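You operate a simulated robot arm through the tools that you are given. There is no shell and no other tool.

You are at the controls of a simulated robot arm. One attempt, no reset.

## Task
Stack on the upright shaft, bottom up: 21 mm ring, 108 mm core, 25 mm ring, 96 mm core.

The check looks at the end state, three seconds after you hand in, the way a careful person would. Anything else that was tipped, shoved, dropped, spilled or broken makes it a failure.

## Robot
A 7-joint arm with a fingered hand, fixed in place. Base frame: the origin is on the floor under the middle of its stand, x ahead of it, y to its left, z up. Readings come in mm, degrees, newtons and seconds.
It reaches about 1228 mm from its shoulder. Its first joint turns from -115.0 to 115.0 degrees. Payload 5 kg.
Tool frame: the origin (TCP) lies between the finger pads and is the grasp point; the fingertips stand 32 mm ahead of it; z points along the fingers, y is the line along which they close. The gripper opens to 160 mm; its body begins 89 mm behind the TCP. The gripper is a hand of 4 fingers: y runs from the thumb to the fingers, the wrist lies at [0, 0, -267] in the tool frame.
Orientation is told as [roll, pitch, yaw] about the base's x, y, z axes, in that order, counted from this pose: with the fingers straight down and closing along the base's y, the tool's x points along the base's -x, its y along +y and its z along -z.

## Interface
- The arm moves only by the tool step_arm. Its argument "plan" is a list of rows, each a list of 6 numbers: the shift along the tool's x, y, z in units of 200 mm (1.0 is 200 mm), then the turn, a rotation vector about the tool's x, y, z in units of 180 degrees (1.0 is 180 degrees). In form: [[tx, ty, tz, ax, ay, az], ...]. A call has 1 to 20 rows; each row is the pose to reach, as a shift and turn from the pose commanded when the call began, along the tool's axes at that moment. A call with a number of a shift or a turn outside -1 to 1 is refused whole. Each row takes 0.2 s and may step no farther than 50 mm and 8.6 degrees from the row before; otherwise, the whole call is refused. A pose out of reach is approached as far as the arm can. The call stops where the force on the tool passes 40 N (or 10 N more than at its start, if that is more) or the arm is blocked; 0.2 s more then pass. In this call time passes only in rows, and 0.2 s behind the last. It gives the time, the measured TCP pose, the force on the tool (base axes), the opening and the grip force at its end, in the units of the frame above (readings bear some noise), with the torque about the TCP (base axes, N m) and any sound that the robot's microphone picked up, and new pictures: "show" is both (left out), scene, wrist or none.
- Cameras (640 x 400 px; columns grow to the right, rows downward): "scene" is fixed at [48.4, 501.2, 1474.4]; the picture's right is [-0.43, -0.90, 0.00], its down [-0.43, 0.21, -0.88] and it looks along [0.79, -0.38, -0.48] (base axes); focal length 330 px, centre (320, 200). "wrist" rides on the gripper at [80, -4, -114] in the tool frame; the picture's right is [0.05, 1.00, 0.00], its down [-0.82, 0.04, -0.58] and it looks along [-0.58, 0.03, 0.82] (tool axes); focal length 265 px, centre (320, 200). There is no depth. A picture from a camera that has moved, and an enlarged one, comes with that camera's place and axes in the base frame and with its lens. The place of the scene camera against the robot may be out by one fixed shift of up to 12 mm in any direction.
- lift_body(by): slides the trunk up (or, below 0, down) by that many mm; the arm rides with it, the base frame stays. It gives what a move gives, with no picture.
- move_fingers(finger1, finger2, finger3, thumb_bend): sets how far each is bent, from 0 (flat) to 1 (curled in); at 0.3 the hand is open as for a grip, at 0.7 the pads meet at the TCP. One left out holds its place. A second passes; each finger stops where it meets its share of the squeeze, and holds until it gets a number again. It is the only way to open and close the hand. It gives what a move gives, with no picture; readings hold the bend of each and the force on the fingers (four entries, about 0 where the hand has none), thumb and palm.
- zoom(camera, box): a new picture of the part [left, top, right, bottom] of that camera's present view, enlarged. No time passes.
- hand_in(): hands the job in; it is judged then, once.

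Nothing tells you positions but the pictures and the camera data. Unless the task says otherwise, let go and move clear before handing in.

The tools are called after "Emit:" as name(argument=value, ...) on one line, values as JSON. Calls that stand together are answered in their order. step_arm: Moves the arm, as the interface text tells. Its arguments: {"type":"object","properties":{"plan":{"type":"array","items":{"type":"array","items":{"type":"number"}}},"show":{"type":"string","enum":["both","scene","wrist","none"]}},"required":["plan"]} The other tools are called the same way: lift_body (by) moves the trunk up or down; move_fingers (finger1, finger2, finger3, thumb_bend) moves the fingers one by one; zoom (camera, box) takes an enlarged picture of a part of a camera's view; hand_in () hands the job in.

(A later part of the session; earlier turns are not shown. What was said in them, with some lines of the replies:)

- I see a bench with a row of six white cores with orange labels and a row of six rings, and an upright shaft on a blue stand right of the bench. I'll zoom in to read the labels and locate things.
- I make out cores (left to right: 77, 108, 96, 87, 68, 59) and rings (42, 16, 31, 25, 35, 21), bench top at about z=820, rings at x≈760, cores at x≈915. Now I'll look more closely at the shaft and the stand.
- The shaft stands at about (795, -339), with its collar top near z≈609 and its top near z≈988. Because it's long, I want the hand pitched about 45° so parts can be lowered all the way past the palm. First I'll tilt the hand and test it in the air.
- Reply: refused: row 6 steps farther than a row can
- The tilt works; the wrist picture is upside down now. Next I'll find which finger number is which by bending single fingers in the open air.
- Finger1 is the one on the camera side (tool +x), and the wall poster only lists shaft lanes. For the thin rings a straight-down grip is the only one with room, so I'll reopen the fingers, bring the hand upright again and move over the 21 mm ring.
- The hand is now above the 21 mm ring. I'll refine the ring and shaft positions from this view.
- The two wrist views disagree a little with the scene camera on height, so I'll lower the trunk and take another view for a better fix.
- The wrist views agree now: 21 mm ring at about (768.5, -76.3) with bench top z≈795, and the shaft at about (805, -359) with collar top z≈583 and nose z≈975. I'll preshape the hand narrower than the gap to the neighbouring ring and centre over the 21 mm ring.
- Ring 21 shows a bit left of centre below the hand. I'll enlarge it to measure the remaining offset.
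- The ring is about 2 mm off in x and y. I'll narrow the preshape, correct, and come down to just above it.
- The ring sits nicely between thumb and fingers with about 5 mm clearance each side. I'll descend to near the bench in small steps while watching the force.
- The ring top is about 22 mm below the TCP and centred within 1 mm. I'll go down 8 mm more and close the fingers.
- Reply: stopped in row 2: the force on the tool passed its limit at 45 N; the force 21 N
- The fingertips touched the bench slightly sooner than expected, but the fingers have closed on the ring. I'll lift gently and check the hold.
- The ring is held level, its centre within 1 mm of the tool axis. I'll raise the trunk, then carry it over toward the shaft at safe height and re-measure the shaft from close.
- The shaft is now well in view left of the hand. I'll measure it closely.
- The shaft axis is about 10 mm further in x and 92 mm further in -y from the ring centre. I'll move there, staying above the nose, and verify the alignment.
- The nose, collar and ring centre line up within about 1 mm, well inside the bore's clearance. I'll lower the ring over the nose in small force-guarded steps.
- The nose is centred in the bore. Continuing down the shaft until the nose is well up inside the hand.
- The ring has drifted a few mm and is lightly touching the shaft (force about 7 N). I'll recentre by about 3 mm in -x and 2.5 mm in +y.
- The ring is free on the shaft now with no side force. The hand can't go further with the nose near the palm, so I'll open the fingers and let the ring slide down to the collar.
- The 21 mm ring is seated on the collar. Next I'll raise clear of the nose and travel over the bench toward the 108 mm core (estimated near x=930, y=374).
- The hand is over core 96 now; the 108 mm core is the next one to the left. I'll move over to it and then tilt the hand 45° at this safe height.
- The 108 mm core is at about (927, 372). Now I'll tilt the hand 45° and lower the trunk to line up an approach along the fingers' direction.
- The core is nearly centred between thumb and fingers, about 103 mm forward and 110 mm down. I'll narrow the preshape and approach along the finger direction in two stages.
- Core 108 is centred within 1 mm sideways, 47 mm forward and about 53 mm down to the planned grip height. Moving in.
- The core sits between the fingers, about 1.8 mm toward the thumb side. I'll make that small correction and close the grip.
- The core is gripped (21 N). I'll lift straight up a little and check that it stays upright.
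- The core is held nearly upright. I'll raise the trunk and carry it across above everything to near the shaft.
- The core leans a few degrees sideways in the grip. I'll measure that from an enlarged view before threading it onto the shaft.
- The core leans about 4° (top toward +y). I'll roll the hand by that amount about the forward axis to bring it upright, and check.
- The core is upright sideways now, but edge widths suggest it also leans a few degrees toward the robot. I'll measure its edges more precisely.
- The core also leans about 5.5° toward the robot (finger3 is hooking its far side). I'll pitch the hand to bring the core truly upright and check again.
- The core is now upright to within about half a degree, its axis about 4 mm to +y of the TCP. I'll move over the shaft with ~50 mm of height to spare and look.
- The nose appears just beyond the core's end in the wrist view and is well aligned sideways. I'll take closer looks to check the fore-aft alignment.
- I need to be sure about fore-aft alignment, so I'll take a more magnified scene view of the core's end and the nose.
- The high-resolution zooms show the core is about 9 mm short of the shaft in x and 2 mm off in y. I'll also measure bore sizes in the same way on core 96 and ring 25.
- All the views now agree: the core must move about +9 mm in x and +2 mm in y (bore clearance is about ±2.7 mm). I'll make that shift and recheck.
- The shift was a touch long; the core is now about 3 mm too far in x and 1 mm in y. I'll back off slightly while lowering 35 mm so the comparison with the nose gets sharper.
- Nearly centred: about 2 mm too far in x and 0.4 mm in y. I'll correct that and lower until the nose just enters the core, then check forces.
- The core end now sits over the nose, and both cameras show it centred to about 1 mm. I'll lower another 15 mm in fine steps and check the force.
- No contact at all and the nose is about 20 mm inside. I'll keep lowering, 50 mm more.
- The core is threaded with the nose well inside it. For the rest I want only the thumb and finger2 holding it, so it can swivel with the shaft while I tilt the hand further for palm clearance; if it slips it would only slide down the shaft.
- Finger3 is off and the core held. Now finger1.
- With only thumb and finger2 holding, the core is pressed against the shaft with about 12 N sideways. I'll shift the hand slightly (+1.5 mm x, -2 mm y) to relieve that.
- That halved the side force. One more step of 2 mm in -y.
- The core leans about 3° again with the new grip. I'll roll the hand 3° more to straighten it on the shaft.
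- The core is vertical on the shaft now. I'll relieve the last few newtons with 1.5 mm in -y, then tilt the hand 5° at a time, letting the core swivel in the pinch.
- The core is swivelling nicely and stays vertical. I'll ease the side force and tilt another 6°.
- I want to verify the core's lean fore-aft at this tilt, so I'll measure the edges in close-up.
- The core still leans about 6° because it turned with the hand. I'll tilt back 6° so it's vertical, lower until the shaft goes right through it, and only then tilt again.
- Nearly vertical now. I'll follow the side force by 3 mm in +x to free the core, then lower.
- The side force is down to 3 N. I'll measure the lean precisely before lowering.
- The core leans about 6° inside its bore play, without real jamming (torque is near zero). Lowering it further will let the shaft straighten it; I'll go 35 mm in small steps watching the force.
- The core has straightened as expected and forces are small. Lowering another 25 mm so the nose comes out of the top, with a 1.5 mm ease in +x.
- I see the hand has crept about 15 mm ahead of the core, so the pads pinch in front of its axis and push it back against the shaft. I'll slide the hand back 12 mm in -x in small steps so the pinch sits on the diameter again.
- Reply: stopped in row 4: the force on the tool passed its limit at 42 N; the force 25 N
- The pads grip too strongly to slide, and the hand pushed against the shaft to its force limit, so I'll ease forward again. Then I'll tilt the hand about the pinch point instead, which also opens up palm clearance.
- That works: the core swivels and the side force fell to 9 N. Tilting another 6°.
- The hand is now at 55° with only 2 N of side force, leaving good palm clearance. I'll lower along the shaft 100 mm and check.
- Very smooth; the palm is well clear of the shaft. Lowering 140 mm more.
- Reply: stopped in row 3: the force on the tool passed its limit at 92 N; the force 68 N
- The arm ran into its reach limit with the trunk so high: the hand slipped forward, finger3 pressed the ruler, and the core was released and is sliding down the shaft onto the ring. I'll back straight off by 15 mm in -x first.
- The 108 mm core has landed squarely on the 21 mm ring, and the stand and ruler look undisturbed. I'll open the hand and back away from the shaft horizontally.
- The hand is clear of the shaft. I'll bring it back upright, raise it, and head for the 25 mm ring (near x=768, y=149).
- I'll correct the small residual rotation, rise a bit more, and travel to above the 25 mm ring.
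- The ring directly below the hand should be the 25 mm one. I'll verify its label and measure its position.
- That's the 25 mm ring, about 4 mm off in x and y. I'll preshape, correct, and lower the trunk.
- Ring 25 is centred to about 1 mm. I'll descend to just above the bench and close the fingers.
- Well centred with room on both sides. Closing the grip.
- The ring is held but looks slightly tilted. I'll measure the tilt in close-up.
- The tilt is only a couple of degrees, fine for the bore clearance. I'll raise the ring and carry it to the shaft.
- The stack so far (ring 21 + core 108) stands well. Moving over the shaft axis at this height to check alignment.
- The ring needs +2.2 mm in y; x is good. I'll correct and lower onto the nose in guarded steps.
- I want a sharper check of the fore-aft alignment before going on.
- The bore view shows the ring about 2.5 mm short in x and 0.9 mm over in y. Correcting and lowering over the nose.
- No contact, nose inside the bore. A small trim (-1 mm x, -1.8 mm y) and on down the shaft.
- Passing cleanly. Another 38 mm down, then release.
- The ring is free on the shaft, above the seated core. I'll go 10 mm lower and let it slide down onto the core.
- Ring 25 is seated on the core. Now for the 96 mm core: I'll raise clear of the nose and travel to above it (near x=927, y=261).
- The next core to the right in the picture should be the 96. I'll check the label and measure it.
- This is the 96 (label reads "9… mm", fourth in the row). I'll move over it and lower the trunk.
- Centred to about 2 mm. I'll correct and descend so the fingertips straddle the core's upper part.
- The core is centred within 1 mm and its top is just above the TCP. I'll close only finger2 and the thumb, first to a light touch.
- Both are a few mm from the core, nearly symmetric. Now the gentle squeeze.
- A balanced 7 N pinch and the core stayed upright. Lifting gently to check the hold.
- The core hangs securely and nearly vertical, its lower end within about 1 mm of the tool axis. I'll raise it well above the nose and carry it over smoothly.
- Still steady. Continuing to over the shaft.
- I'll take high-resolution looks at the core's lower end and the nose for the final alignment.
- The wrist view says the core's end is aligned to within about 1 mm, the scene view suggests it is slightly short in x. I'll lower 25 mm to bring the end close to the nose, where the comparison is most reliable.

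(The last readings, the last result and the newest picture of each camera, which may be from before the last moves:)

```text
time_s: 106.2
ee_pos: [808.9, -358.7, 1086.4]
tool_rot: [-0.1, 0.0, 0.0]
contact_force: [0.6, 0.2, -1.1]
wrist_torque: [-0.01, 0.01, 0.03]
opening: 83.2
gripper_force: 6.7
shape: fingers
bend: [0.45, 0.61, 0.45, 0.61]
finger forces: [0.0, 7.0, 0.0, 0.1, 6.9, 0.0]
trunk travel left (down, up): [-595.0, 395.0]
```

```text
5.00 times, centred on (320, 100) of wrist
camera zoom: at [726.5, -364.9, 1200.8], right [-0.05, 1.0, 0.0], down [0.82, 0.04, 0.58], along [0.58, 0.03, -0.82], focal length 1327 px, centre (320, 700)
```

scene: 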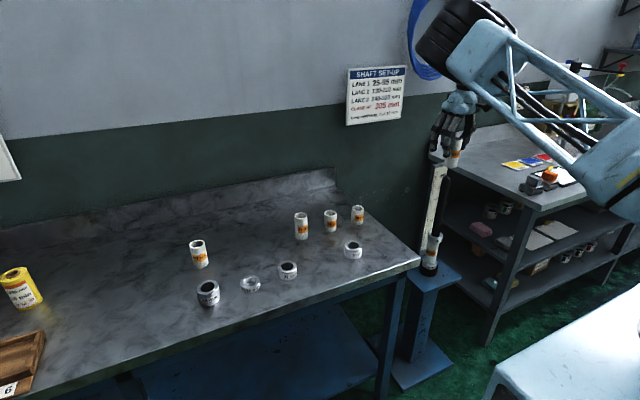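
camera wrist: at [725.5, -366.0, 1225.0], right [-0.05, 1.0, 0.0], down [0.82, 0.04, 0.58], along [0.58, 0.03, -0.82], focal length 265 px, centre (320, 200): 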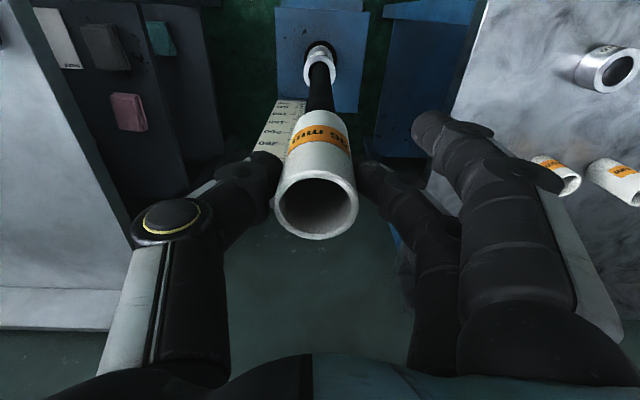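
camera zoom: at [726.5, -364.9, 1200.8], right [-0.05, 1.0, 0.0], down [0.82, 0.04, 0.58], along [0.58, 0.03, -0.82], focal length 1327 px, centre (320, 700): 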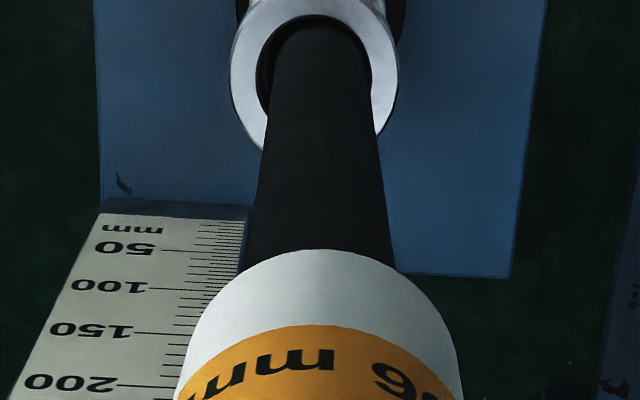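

Averaging both views, I'll trim by -0.9 mm in y and +0.5 mm in x, then lower slowly onto the dome while watching forces.

Emit:
step_arm(plan=[[-0.0025, -0.0045, 0.03, 0, 0, 0], [-0.0025, -0.0045, 0.06, 0, 0, 0], [-0.0025, -0.0045, 0.09, 0, 0, 0], [-0.0025, -0.0045, 0.12, 0, 0, 0]], show="none")

Emit:
zoom(camera="scene", box=[435, 158, 471, 188])

Emit:
zoom(camera="wrist", box=[240, 60, 400, 260])

```text
time_s: 107.2
ee_pos: [807.9, -362.9, 1062.3]
tool_rot: [0.0, 0.1, 0.1]
contact_force: [-0.8, -0.5, -0.5]
wrist_torque: [0.01, 0.01, -0.01]
opening: 83.0
gripper_force: 7.4
shape: fingers
bend: [0.45, 0.61, 0.45, 0.61]
finger forces: [0.0, 7.1, 0.0, 0.0, 7.0, 0.0]
trunk travel left (down, up): [-595.0, 395.0]
```

```text
13.33 times, centred on (453, 173) of scene
camera zoom: at [48.4, 501.2, 1474.4], right [-0.43, -0.9, 0.0], down [-0.43, 0.21, -0.88], along [0.79, -0.38, -0.48], focal length 4398 px, centre (-1453, 560)
```

zoom: 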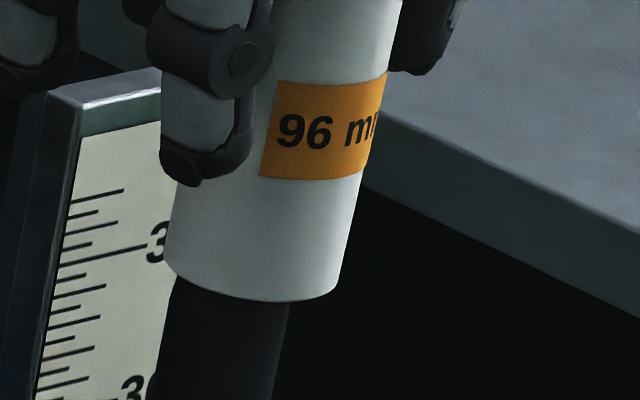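

```text
2.00 times, centred on (320, 160) of wrist
camera zoom: at [726.5, -368.4, 1175.7], right [-0.05, 1.0, 0.0], down [0.82, 0.04, 0.58], along [0.58, 0.03, -0.82], focal length 531 px, centre (320, 280)
```

zoom: 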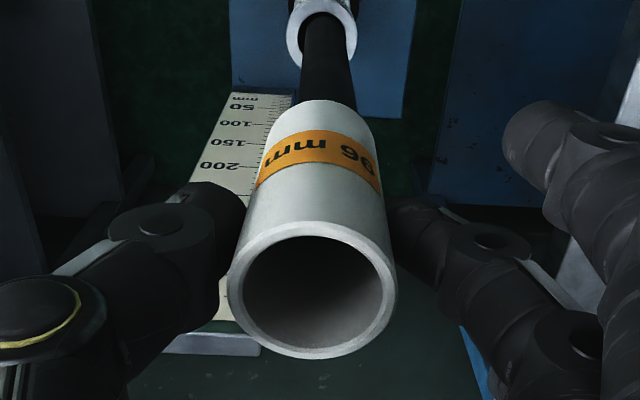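

The core's end is just past the dome with no contact, but both views show it about 3 mm low in y and 2 mm short in x. Correcting before going further.

Emit:
step_arm(plan=[[-0.008, 0.0135, 0, 0, 0, 0]], show="none")

Emit:
zoom(camera="scene", box=[435, 158, 471, 188])

Emit:
zoom(camera="wrist", box=[280, 50, 360, 150])

```text
time_s: 107.5
ee_pos: [810.3, -360.1, 1063.0]
tool_rot: [-0.1, 0.1, -0.1]
contact_force: [0.7, -0.7, 0.3]
wrist_torque: [0.05, 0.0, 0.01]
opening: 83.1
gripper_force: 7.0
shape: fingers
bend: [0.45, 0.61, 0.45, 0.61]
finger forces: [0.0, 7.0, 0.1, 0.0, 7.0, 0.0]
trunk travel left (down, up): [-595.0, 395.0]
```

```text
13.33 times, centred on (453, 173) of scene
camera zoom: at [48.4, 501.2, 1474.4], right [-0.43, -0.9, 0.0], down [-0.43, 0.21, -0.88], along [0.79, -0.38, -0.48], focal length 4398 px, centre (-1453, 560)
```

zoom: 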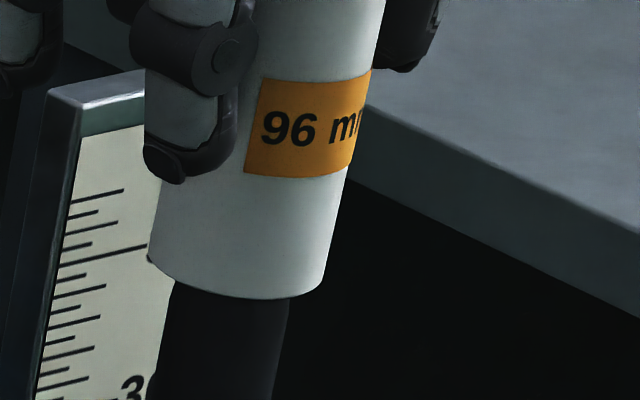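

```text
4.00 times, centred on (320, 100) of wrist
camera zoom: at [728.5, -364.9, 1176.3], right [-0.05, 1.0, 0.0], down [0.82, 0.04, 0.58], along [0.58, 0.03, -0.82], focal length 1062 px, centre (320, 600)
```

zoom: 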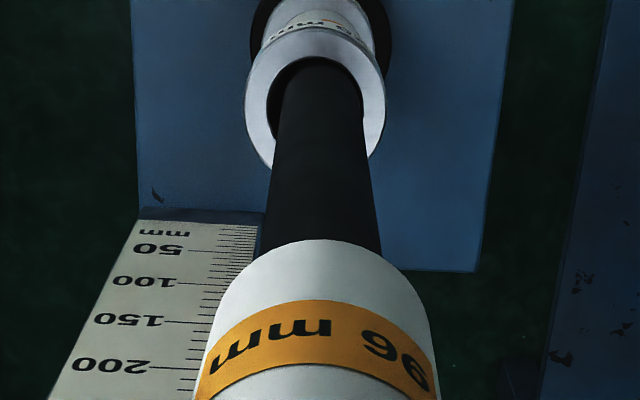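

Now both views agree it's centred. Lowering 45 mm with force watch.

Emit:
step_arm(plan=[[0, 0, 0.05, 0, 0, 0], [0, 0, 0.1, 0, 0, 0], [0, 0, 0.15, 0, 0, 0], [0, 0, 0.2, 0, 0, 0], [0, 0, 0.225, 0, 0, 0]], show="none")

Emit:
zoom(camera="scene", box=[430, 155, 474, 199])

Emit:
zoom(camera="wrist", box=[240, 50, 400, 260])

```text
time_s: 108.8
ee_pos: [809.1, -360.9, 1017.2]
tool_rot: [-0.1, 0.0, 0.1]
contact_force: [-0.5, 0.0, -0.8]
wrist_torque: [0.03, -0.01, -0.01]
opening: 83.1
gripper_force: 7.1
shape: fingers
bend: [0.45, 0.61, 0.45, 0.61]
finger forces: [0.0, 6.9, 0.0, 0.0, 7.0, 0.1]
trunk travel left (down, up): [-595.0, 395.0]
```

```text
9.09 times, centred on (452, 177) of scene
camera zoom: at [48.4, 501.2, 1474.4], right [-0.43, -0.9, 0.0], down [-0.43, 0.21, -0.88], along [0.79, -0.38, -0.48], focal length 2998 px, centre (-880, 409)
```

zoom: 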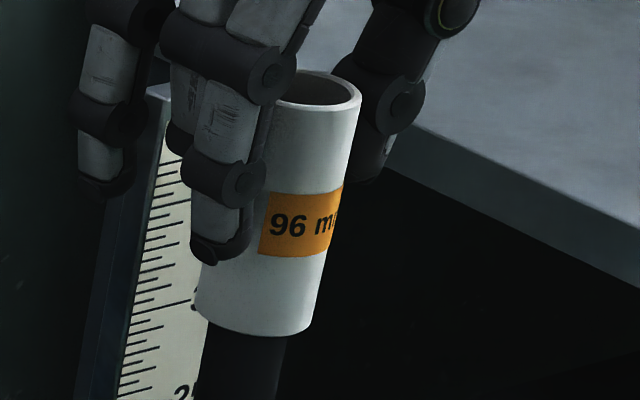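

```text
1.90 times, centred on (320, 155) of wrist
camera zoom: at [728.3, -366.1, 1130.7], right [-0.05, 1.0, 0.0], down [0.82, 0.04, 0.58], along [0.58, 0.03, -0.82], focal length 506 px, centre (320, 286)
```

zoom: 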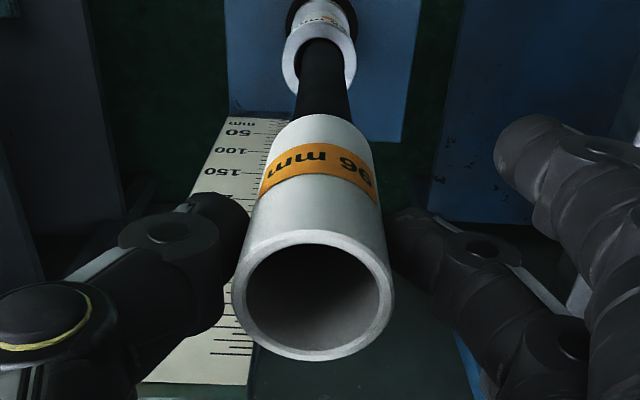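

No contact at all. Another 50 mm.

Emit:
step_arm(plan=[[0, 0, 0.05, 0, 0, 0], [0, 0, 0.1, 0, 0, 0], [0, 0, 0.15, 0, 0, 0], [0, 0, 0.2, 0, 0, 0], [0, 0, 0.25, 0, 0, 0]], show="none")

Emit:
zoom(camera="scene", box=[420, 155, 474, 209])

Emit:
zoom(camera="wrist", box=[240, 50, 400, 260])

```text
time_s: 110.0
ee_pos: [807.2, -360.2, 966.9]
tool_rot: [-0.1, 0.0, -0.1]
contact_force: [0.1, 0.1, -1.1]
wrist_torque: [0.01, -0.02, 0.03]
opening: 83.4
gripper_force: 6.5
shape: fingers
bend: [0.45, 0.61, 0.45, 0.61]
finger forces: [0.0, 6.9, 0.0, 0.0, 7.0, 0.1]
trunk travel left (down, up): [-595.0, 395.0]
```

```text
7.41 times, centred on (447, 182) of scene
camera zoom: at [48.4, 501.2, 1474.4], right [-0.43, -0.9, 0.0], down [-0.43, 0.21, -0.88], along [0.79, -0.38, -0.48], focal length 2443 px, centre (-621, 333)
```

zoom: 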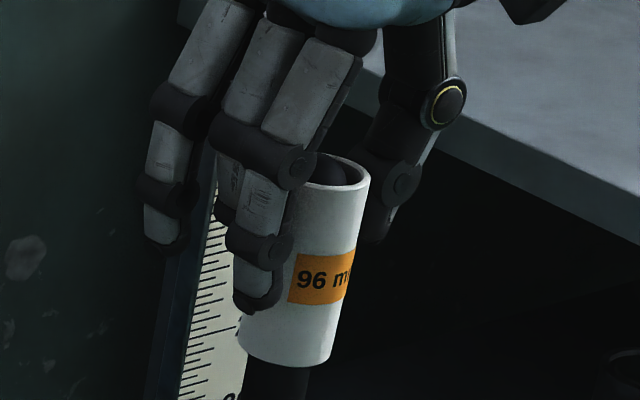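

```text
1.90 times, centred on (320, 155) of wrist
camera zoom: at [727.3, -365.3, 1080.6], right [-0.05, 1.0, 0.0], down [0.82, 0.04, 0.58], along [0.58, 0.03, -0.82], focal length 506 px, centre (320, 286)
```

zoom: 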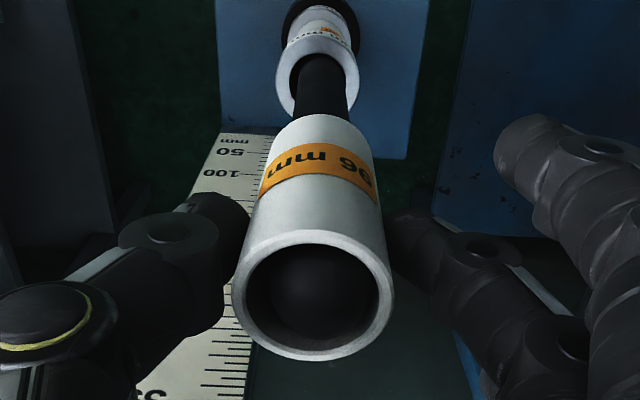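

The nose is emerging at the core's top, still no contact. Lowering another 60 mm until the nose is well inside the hand.

Emit:
step_arm(plan=[[0, 0, 0.05, 0, 0, 0], [0, 0, 0.1, 0, 0, 0], [0, 0, 0.15, 0, 0, 0], [0, 0, 0.2, 0, 0, 0], [0, 0, 0.25, 0, 0, 0], [0, 0, 0.3, 0, 0, 0]], show="none")

Emit:
zoom(camera="scene", box=[400, 165, 490, 285])

Emit:
zoom(camera="wrist", box=[220, 50, 420, 320])

```text
time_s: 111.3
ee_pos: [808.6, -359.6, 907.9]
tool_rot: [0.0, -0.1, 0.0]
contact_force: [0.3, -0.3, -0.7]
wrist_torque: [-0.01, 0.0, 0.0]
opening: 83.2
gripper_force: 7.0
shape: fingers
bend: [0.45, 0.61, 0.45, 0.61]
finger forces: [0.0, 6.9, 0.0, 0.0, 7.0, 0.0]
trunk travel left (down, up): [-595.0, 395.0]
```

```text
3.33 times, centred on (445, 225) of scene
camera zoom: at [48.4, 501.2, 1474.4], right [-0.43, -0.9, 0.0], down [-0.43, 0.21, -0.88], along [0.79, -0.38, -0.48], focal length 1100 px, centre (-97, 117)
```

zoom: 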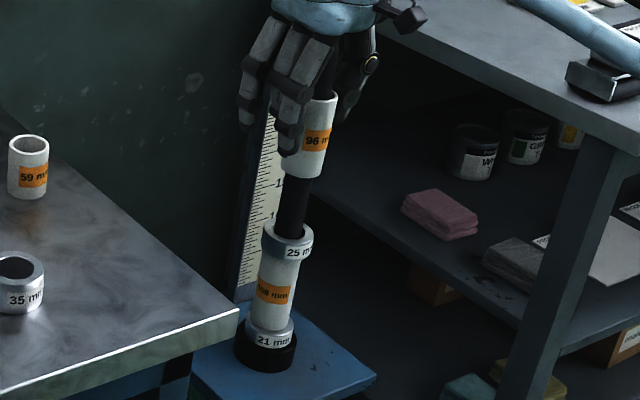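

```text
1.48 times, centred on (320, 185) of wrist
camera zoom: at [728.3, -365.5, 1021.1], right [-0.05, 1.0, 0.0], down [0.82, 0.04, 0.58], along [0.58, 0.03, -0.82], focal length 393 px, centre (320, 222)
```

zoom: 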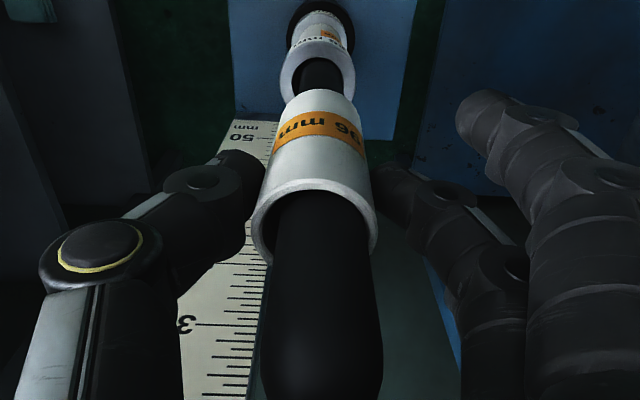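

The core is on the shaft, about 80 mm above the 25 mm ring, and free. Releasing it to slide down.

Emit:
move_fingers(finger2=0.45, thumb_bend=0.45)

Emit:
zoom(camera="scene", box=[400, 165, 490, 285])

Emit:
zoom(camera="wrist", box=[220, 0, 420, 270])

```text
time_s: 112.3
ee_pos: [809.1, -359.9, 908.0]
tool_rot: [0.0, -0.1, 0.0]
contact_force: [0.3, -0.3, 0.1]
wrist_torque: [-0.02, -0.03, 0.02]
opening: 110.7
gripper_force: 0.2
shape: fingers
bend: [0.45, 0.45, 0.45, 0.45]
finger forces: [0.1, 0.0, 0.0, 0.1, 0.1, 0.1]
trunk travel left (down, up): [-595.0, 395.0]
```

```text
3.33 times, centred on (445, 225) of scene
camera zoom: at [48.4, 501.2, 1474.4], right [-0.43, -0.9, 0.0], down [-0.43, 0.21, -0.88], along [0.79, -0.38, -0.48], focal length 1100 px, centre (-97, 117)
```

zoom: 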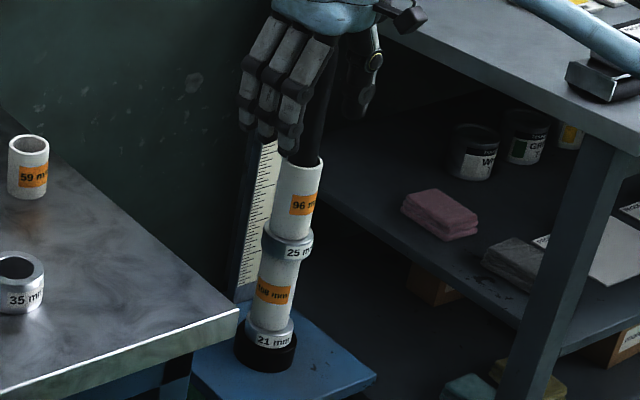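

```text
1.48 times, centred on (320, 135) of wrist
camera zoom: at [728.2, -365.5, 1021.3], right [-0.05, 1.0, 0.0], down [0.82, 0.04, 0.58], along [0.58, 0.03, -0.82], focal length 393 px, centre (320, 296)
```

zoom: 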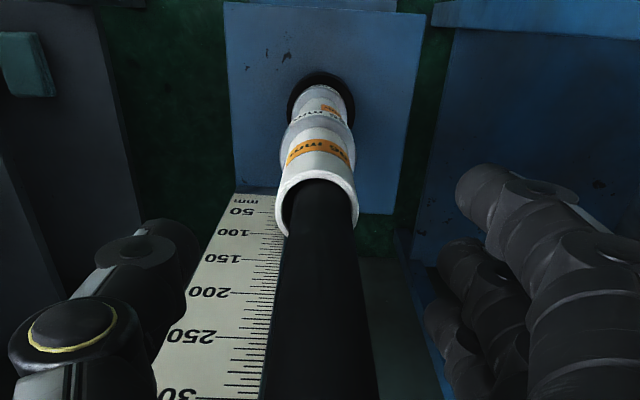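

All four parts are stacked. I'll raise the hand straight up clear of the nose, move back, and inspect everything.

Emit:
step_arm(plan=[[0, 0, -0.2, 0, 0, 0], [0, 0, -0.4, 0, 0, 0], [0, 0, -0.6, 0, 0, 0], [0, 0, -0.8, 0, 0, 0], [0, 0, -0.95, 0, 0, 0]], show="none")

Emit:
step_arm(plan=[[0.2, 0.1, 0, 0, 0, 0], [0.4, 0.2, 0, 0, 0, 0], [0.6, 0.3, 0, 0, 0, 0], [0.8, 0.4, 0, 0, 0, 0]], show="both")

Emit:
zoom(camera="scene", box=[400, 160, 480, 300])

Emit:
zoom(camera="scene", box=[180, 190, 420, 320])

Emit:
zoom(camera="scene", box=[415, 225, 455, 285])

```text
time_s: 113.5
ee_pos: [808.6, -363.5, 1097.1]
tool_rot: [-0.1, 0.1, 0.0]
contact_force: [0.1, 0.0, 0.7]
wrist_torque: [-0.03, 0.01, 0.03]
opening: 110.6
gripper_force: 0.1
shape: fingers
bend: [0.45, 0.45, 0.45, 0.45]
finger forces: [0.0, 0.1, 0.0, 0.0, 0.1, 0.0]
trunk travel left (down, up): [-595.0, 395.0]
```

```text
time_s: 114.5
ee_pos: [645.6, -280.7, 1100.9]
tool_rot: [-0.1, 0.0, 0.0]
contact_force: [-0.6, 0.0, -0.3]
wrist_torque: [-0.02, -0.04, -0.02]
opening: 110.9
gripper_force: 0.0
shape: fingers
bend: [0.45, 0.45, 0.45, 0.45]
finger forces: [0.0, 0.1, 0.0, 0.0, 0.0, 0.0]
trunk travel left (down, up): [-595.0, 395.0]
camera wrist: at [565.6, -286.8, 1214.2], right [-0.05, 1.0, 0.0], down [0.82, 0.04, 0.58], along [0.58, 0.03, -0.82], focal length 265 px, centre (320, 200)
```

scene: 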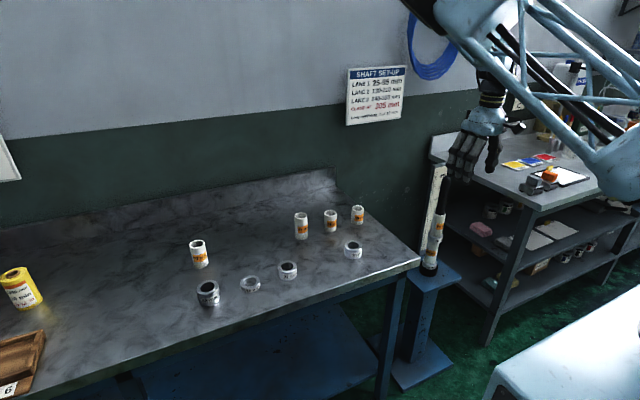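
wrist: 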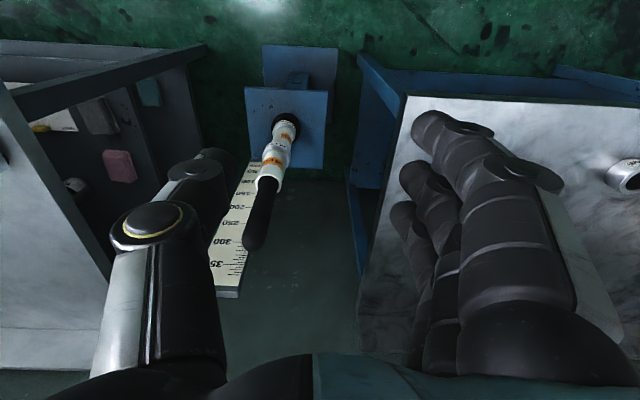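

```text
2.86 times, centred on (440, 230) of scene
camera zoom: at [48.4, 501.2, 1474.4], right [-0.43, -0.9, 0.0], down [-0.43, 0.21, -0.88], along [0.79, -0.38, -0.48], focal length 942 px, centre (-23, 114)
```

zoom: 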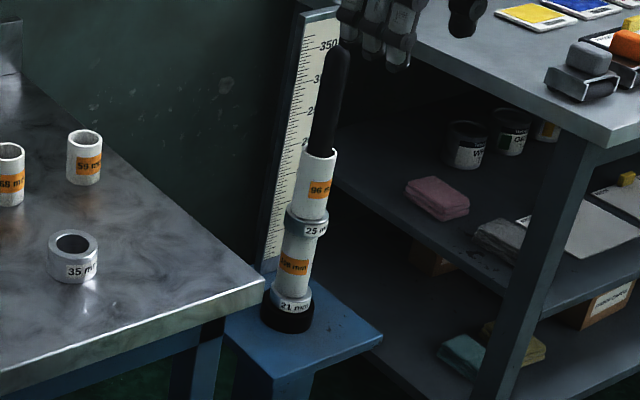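

```text
2.67 times, centred on (300, 255) of scene
camera zoom: at [48.4, 501.2, 1474.4], right [-0.43, -0.9, 0.0], down [-0.43, 0.21, -0.88], along [0.79, -0.38, -0.48], focal length 880 px, centre (373, 53)
```

zoom: 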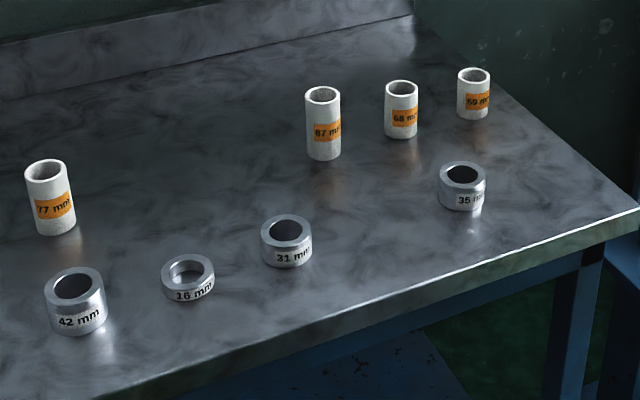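

```text
6.67 times, centred on (435, 255) of scene
camera zoom: at [48.4, 501.2, 1474.4], right [-0.43, -0.9, 0.0], down [-0.43, 0.21, -0.88], along [0.79, -0.38, -0.48], focal length 2199 px, centre (-447, -167)
```

zoom: 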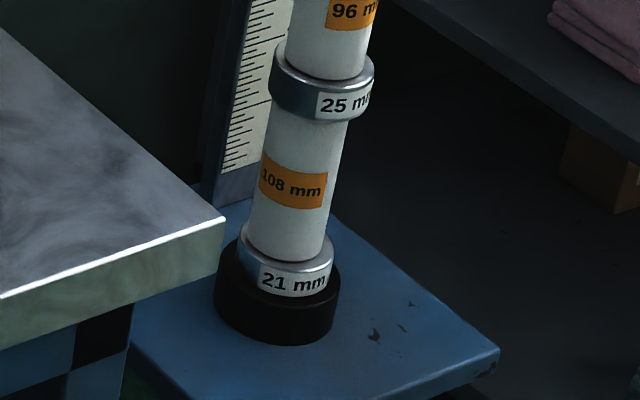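

The stack reads 21, 108, 25, 96 from the bottom up, everything seated flat, and the other parts are untouched. One last check that the ruler and shaft haven't shifted, using the same view as at the start.

Emit:
zoom(camera="scene", box=[400, 155, 470, 215])

Emit:
zoom(camera="scene", box=[395, 215, 475, 305])

```text
6.67 times, centred on (435, 185) of scene
camera zoom: at [48.4, 501.2, 1474.4], right [-0.43, -0.9, 0.0], down [-0.43, 0.21, -0.88], along [0.79, -0.38, -0.48], focal length 2199 px, centre (-447, 300)
```

zoom: 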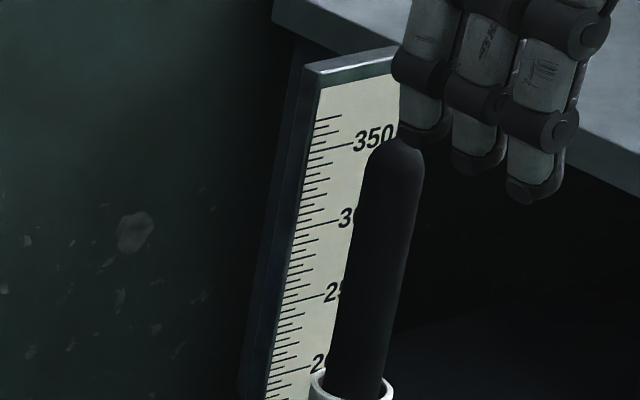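

```text
4.44 times, centred on (435, 260) of scene
camera zoom: at [48.4, 501.2, 1474.4], right [-0.43, -0.9, 0.0], down [-0.43, 0.21, -0.88], along [0.79, -0.38, -0.48], focal length 1466 px, centre (-191, -67)
```

zoom: 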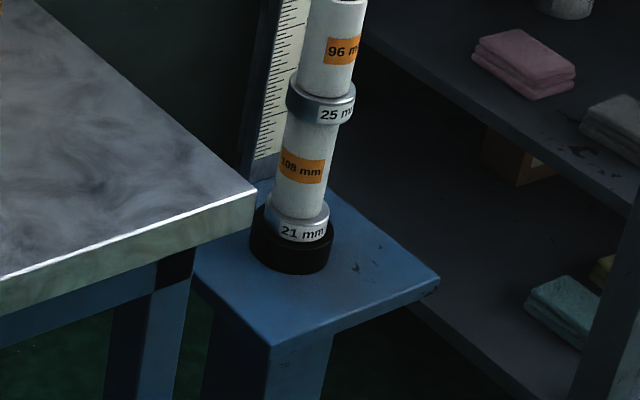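

The ruler, shaft and stand are in exactly the same place as at the start. The stack reads 21 mm ring, 108 mm core, 25 mm ring, 96 mm core from the bottom up, and the hand is clear, so I'm handing in.

Emit:
hand_in()

```text
The job is handed in.
```

The four parts are on the shaft in the order you asked for, bottom up: 21 mm ring, 108 mm core, 25 mm ring, 96 mm core. In the last pictures each sits flat on the one below. The hand is open and clear, and I've handed the job in; no result came back.

- **Parts slid down the shaft:** I let both rings and the 96 mm core slide the last part of the way, because the shaft would have hit the palm if I had gone lower. I was lowering the 108 mm core in the grip when the arm reached its limit. It came out of the grip and slid the rest of the way.
- **Hard contact with the ruler:** In that same moment finger3 pressed the ruler beside the shaft at about 63 N. The ruler, shaft and stand look unmoved against the first pictures.
- **Light contact with the bench:** The fingertips touched the bench while picking up the 21 mm ring, and the move stopped at 45 N. I saw no damage.

The rings and cores left on the bench are upright and where they were. I saw nothing else disturbed.
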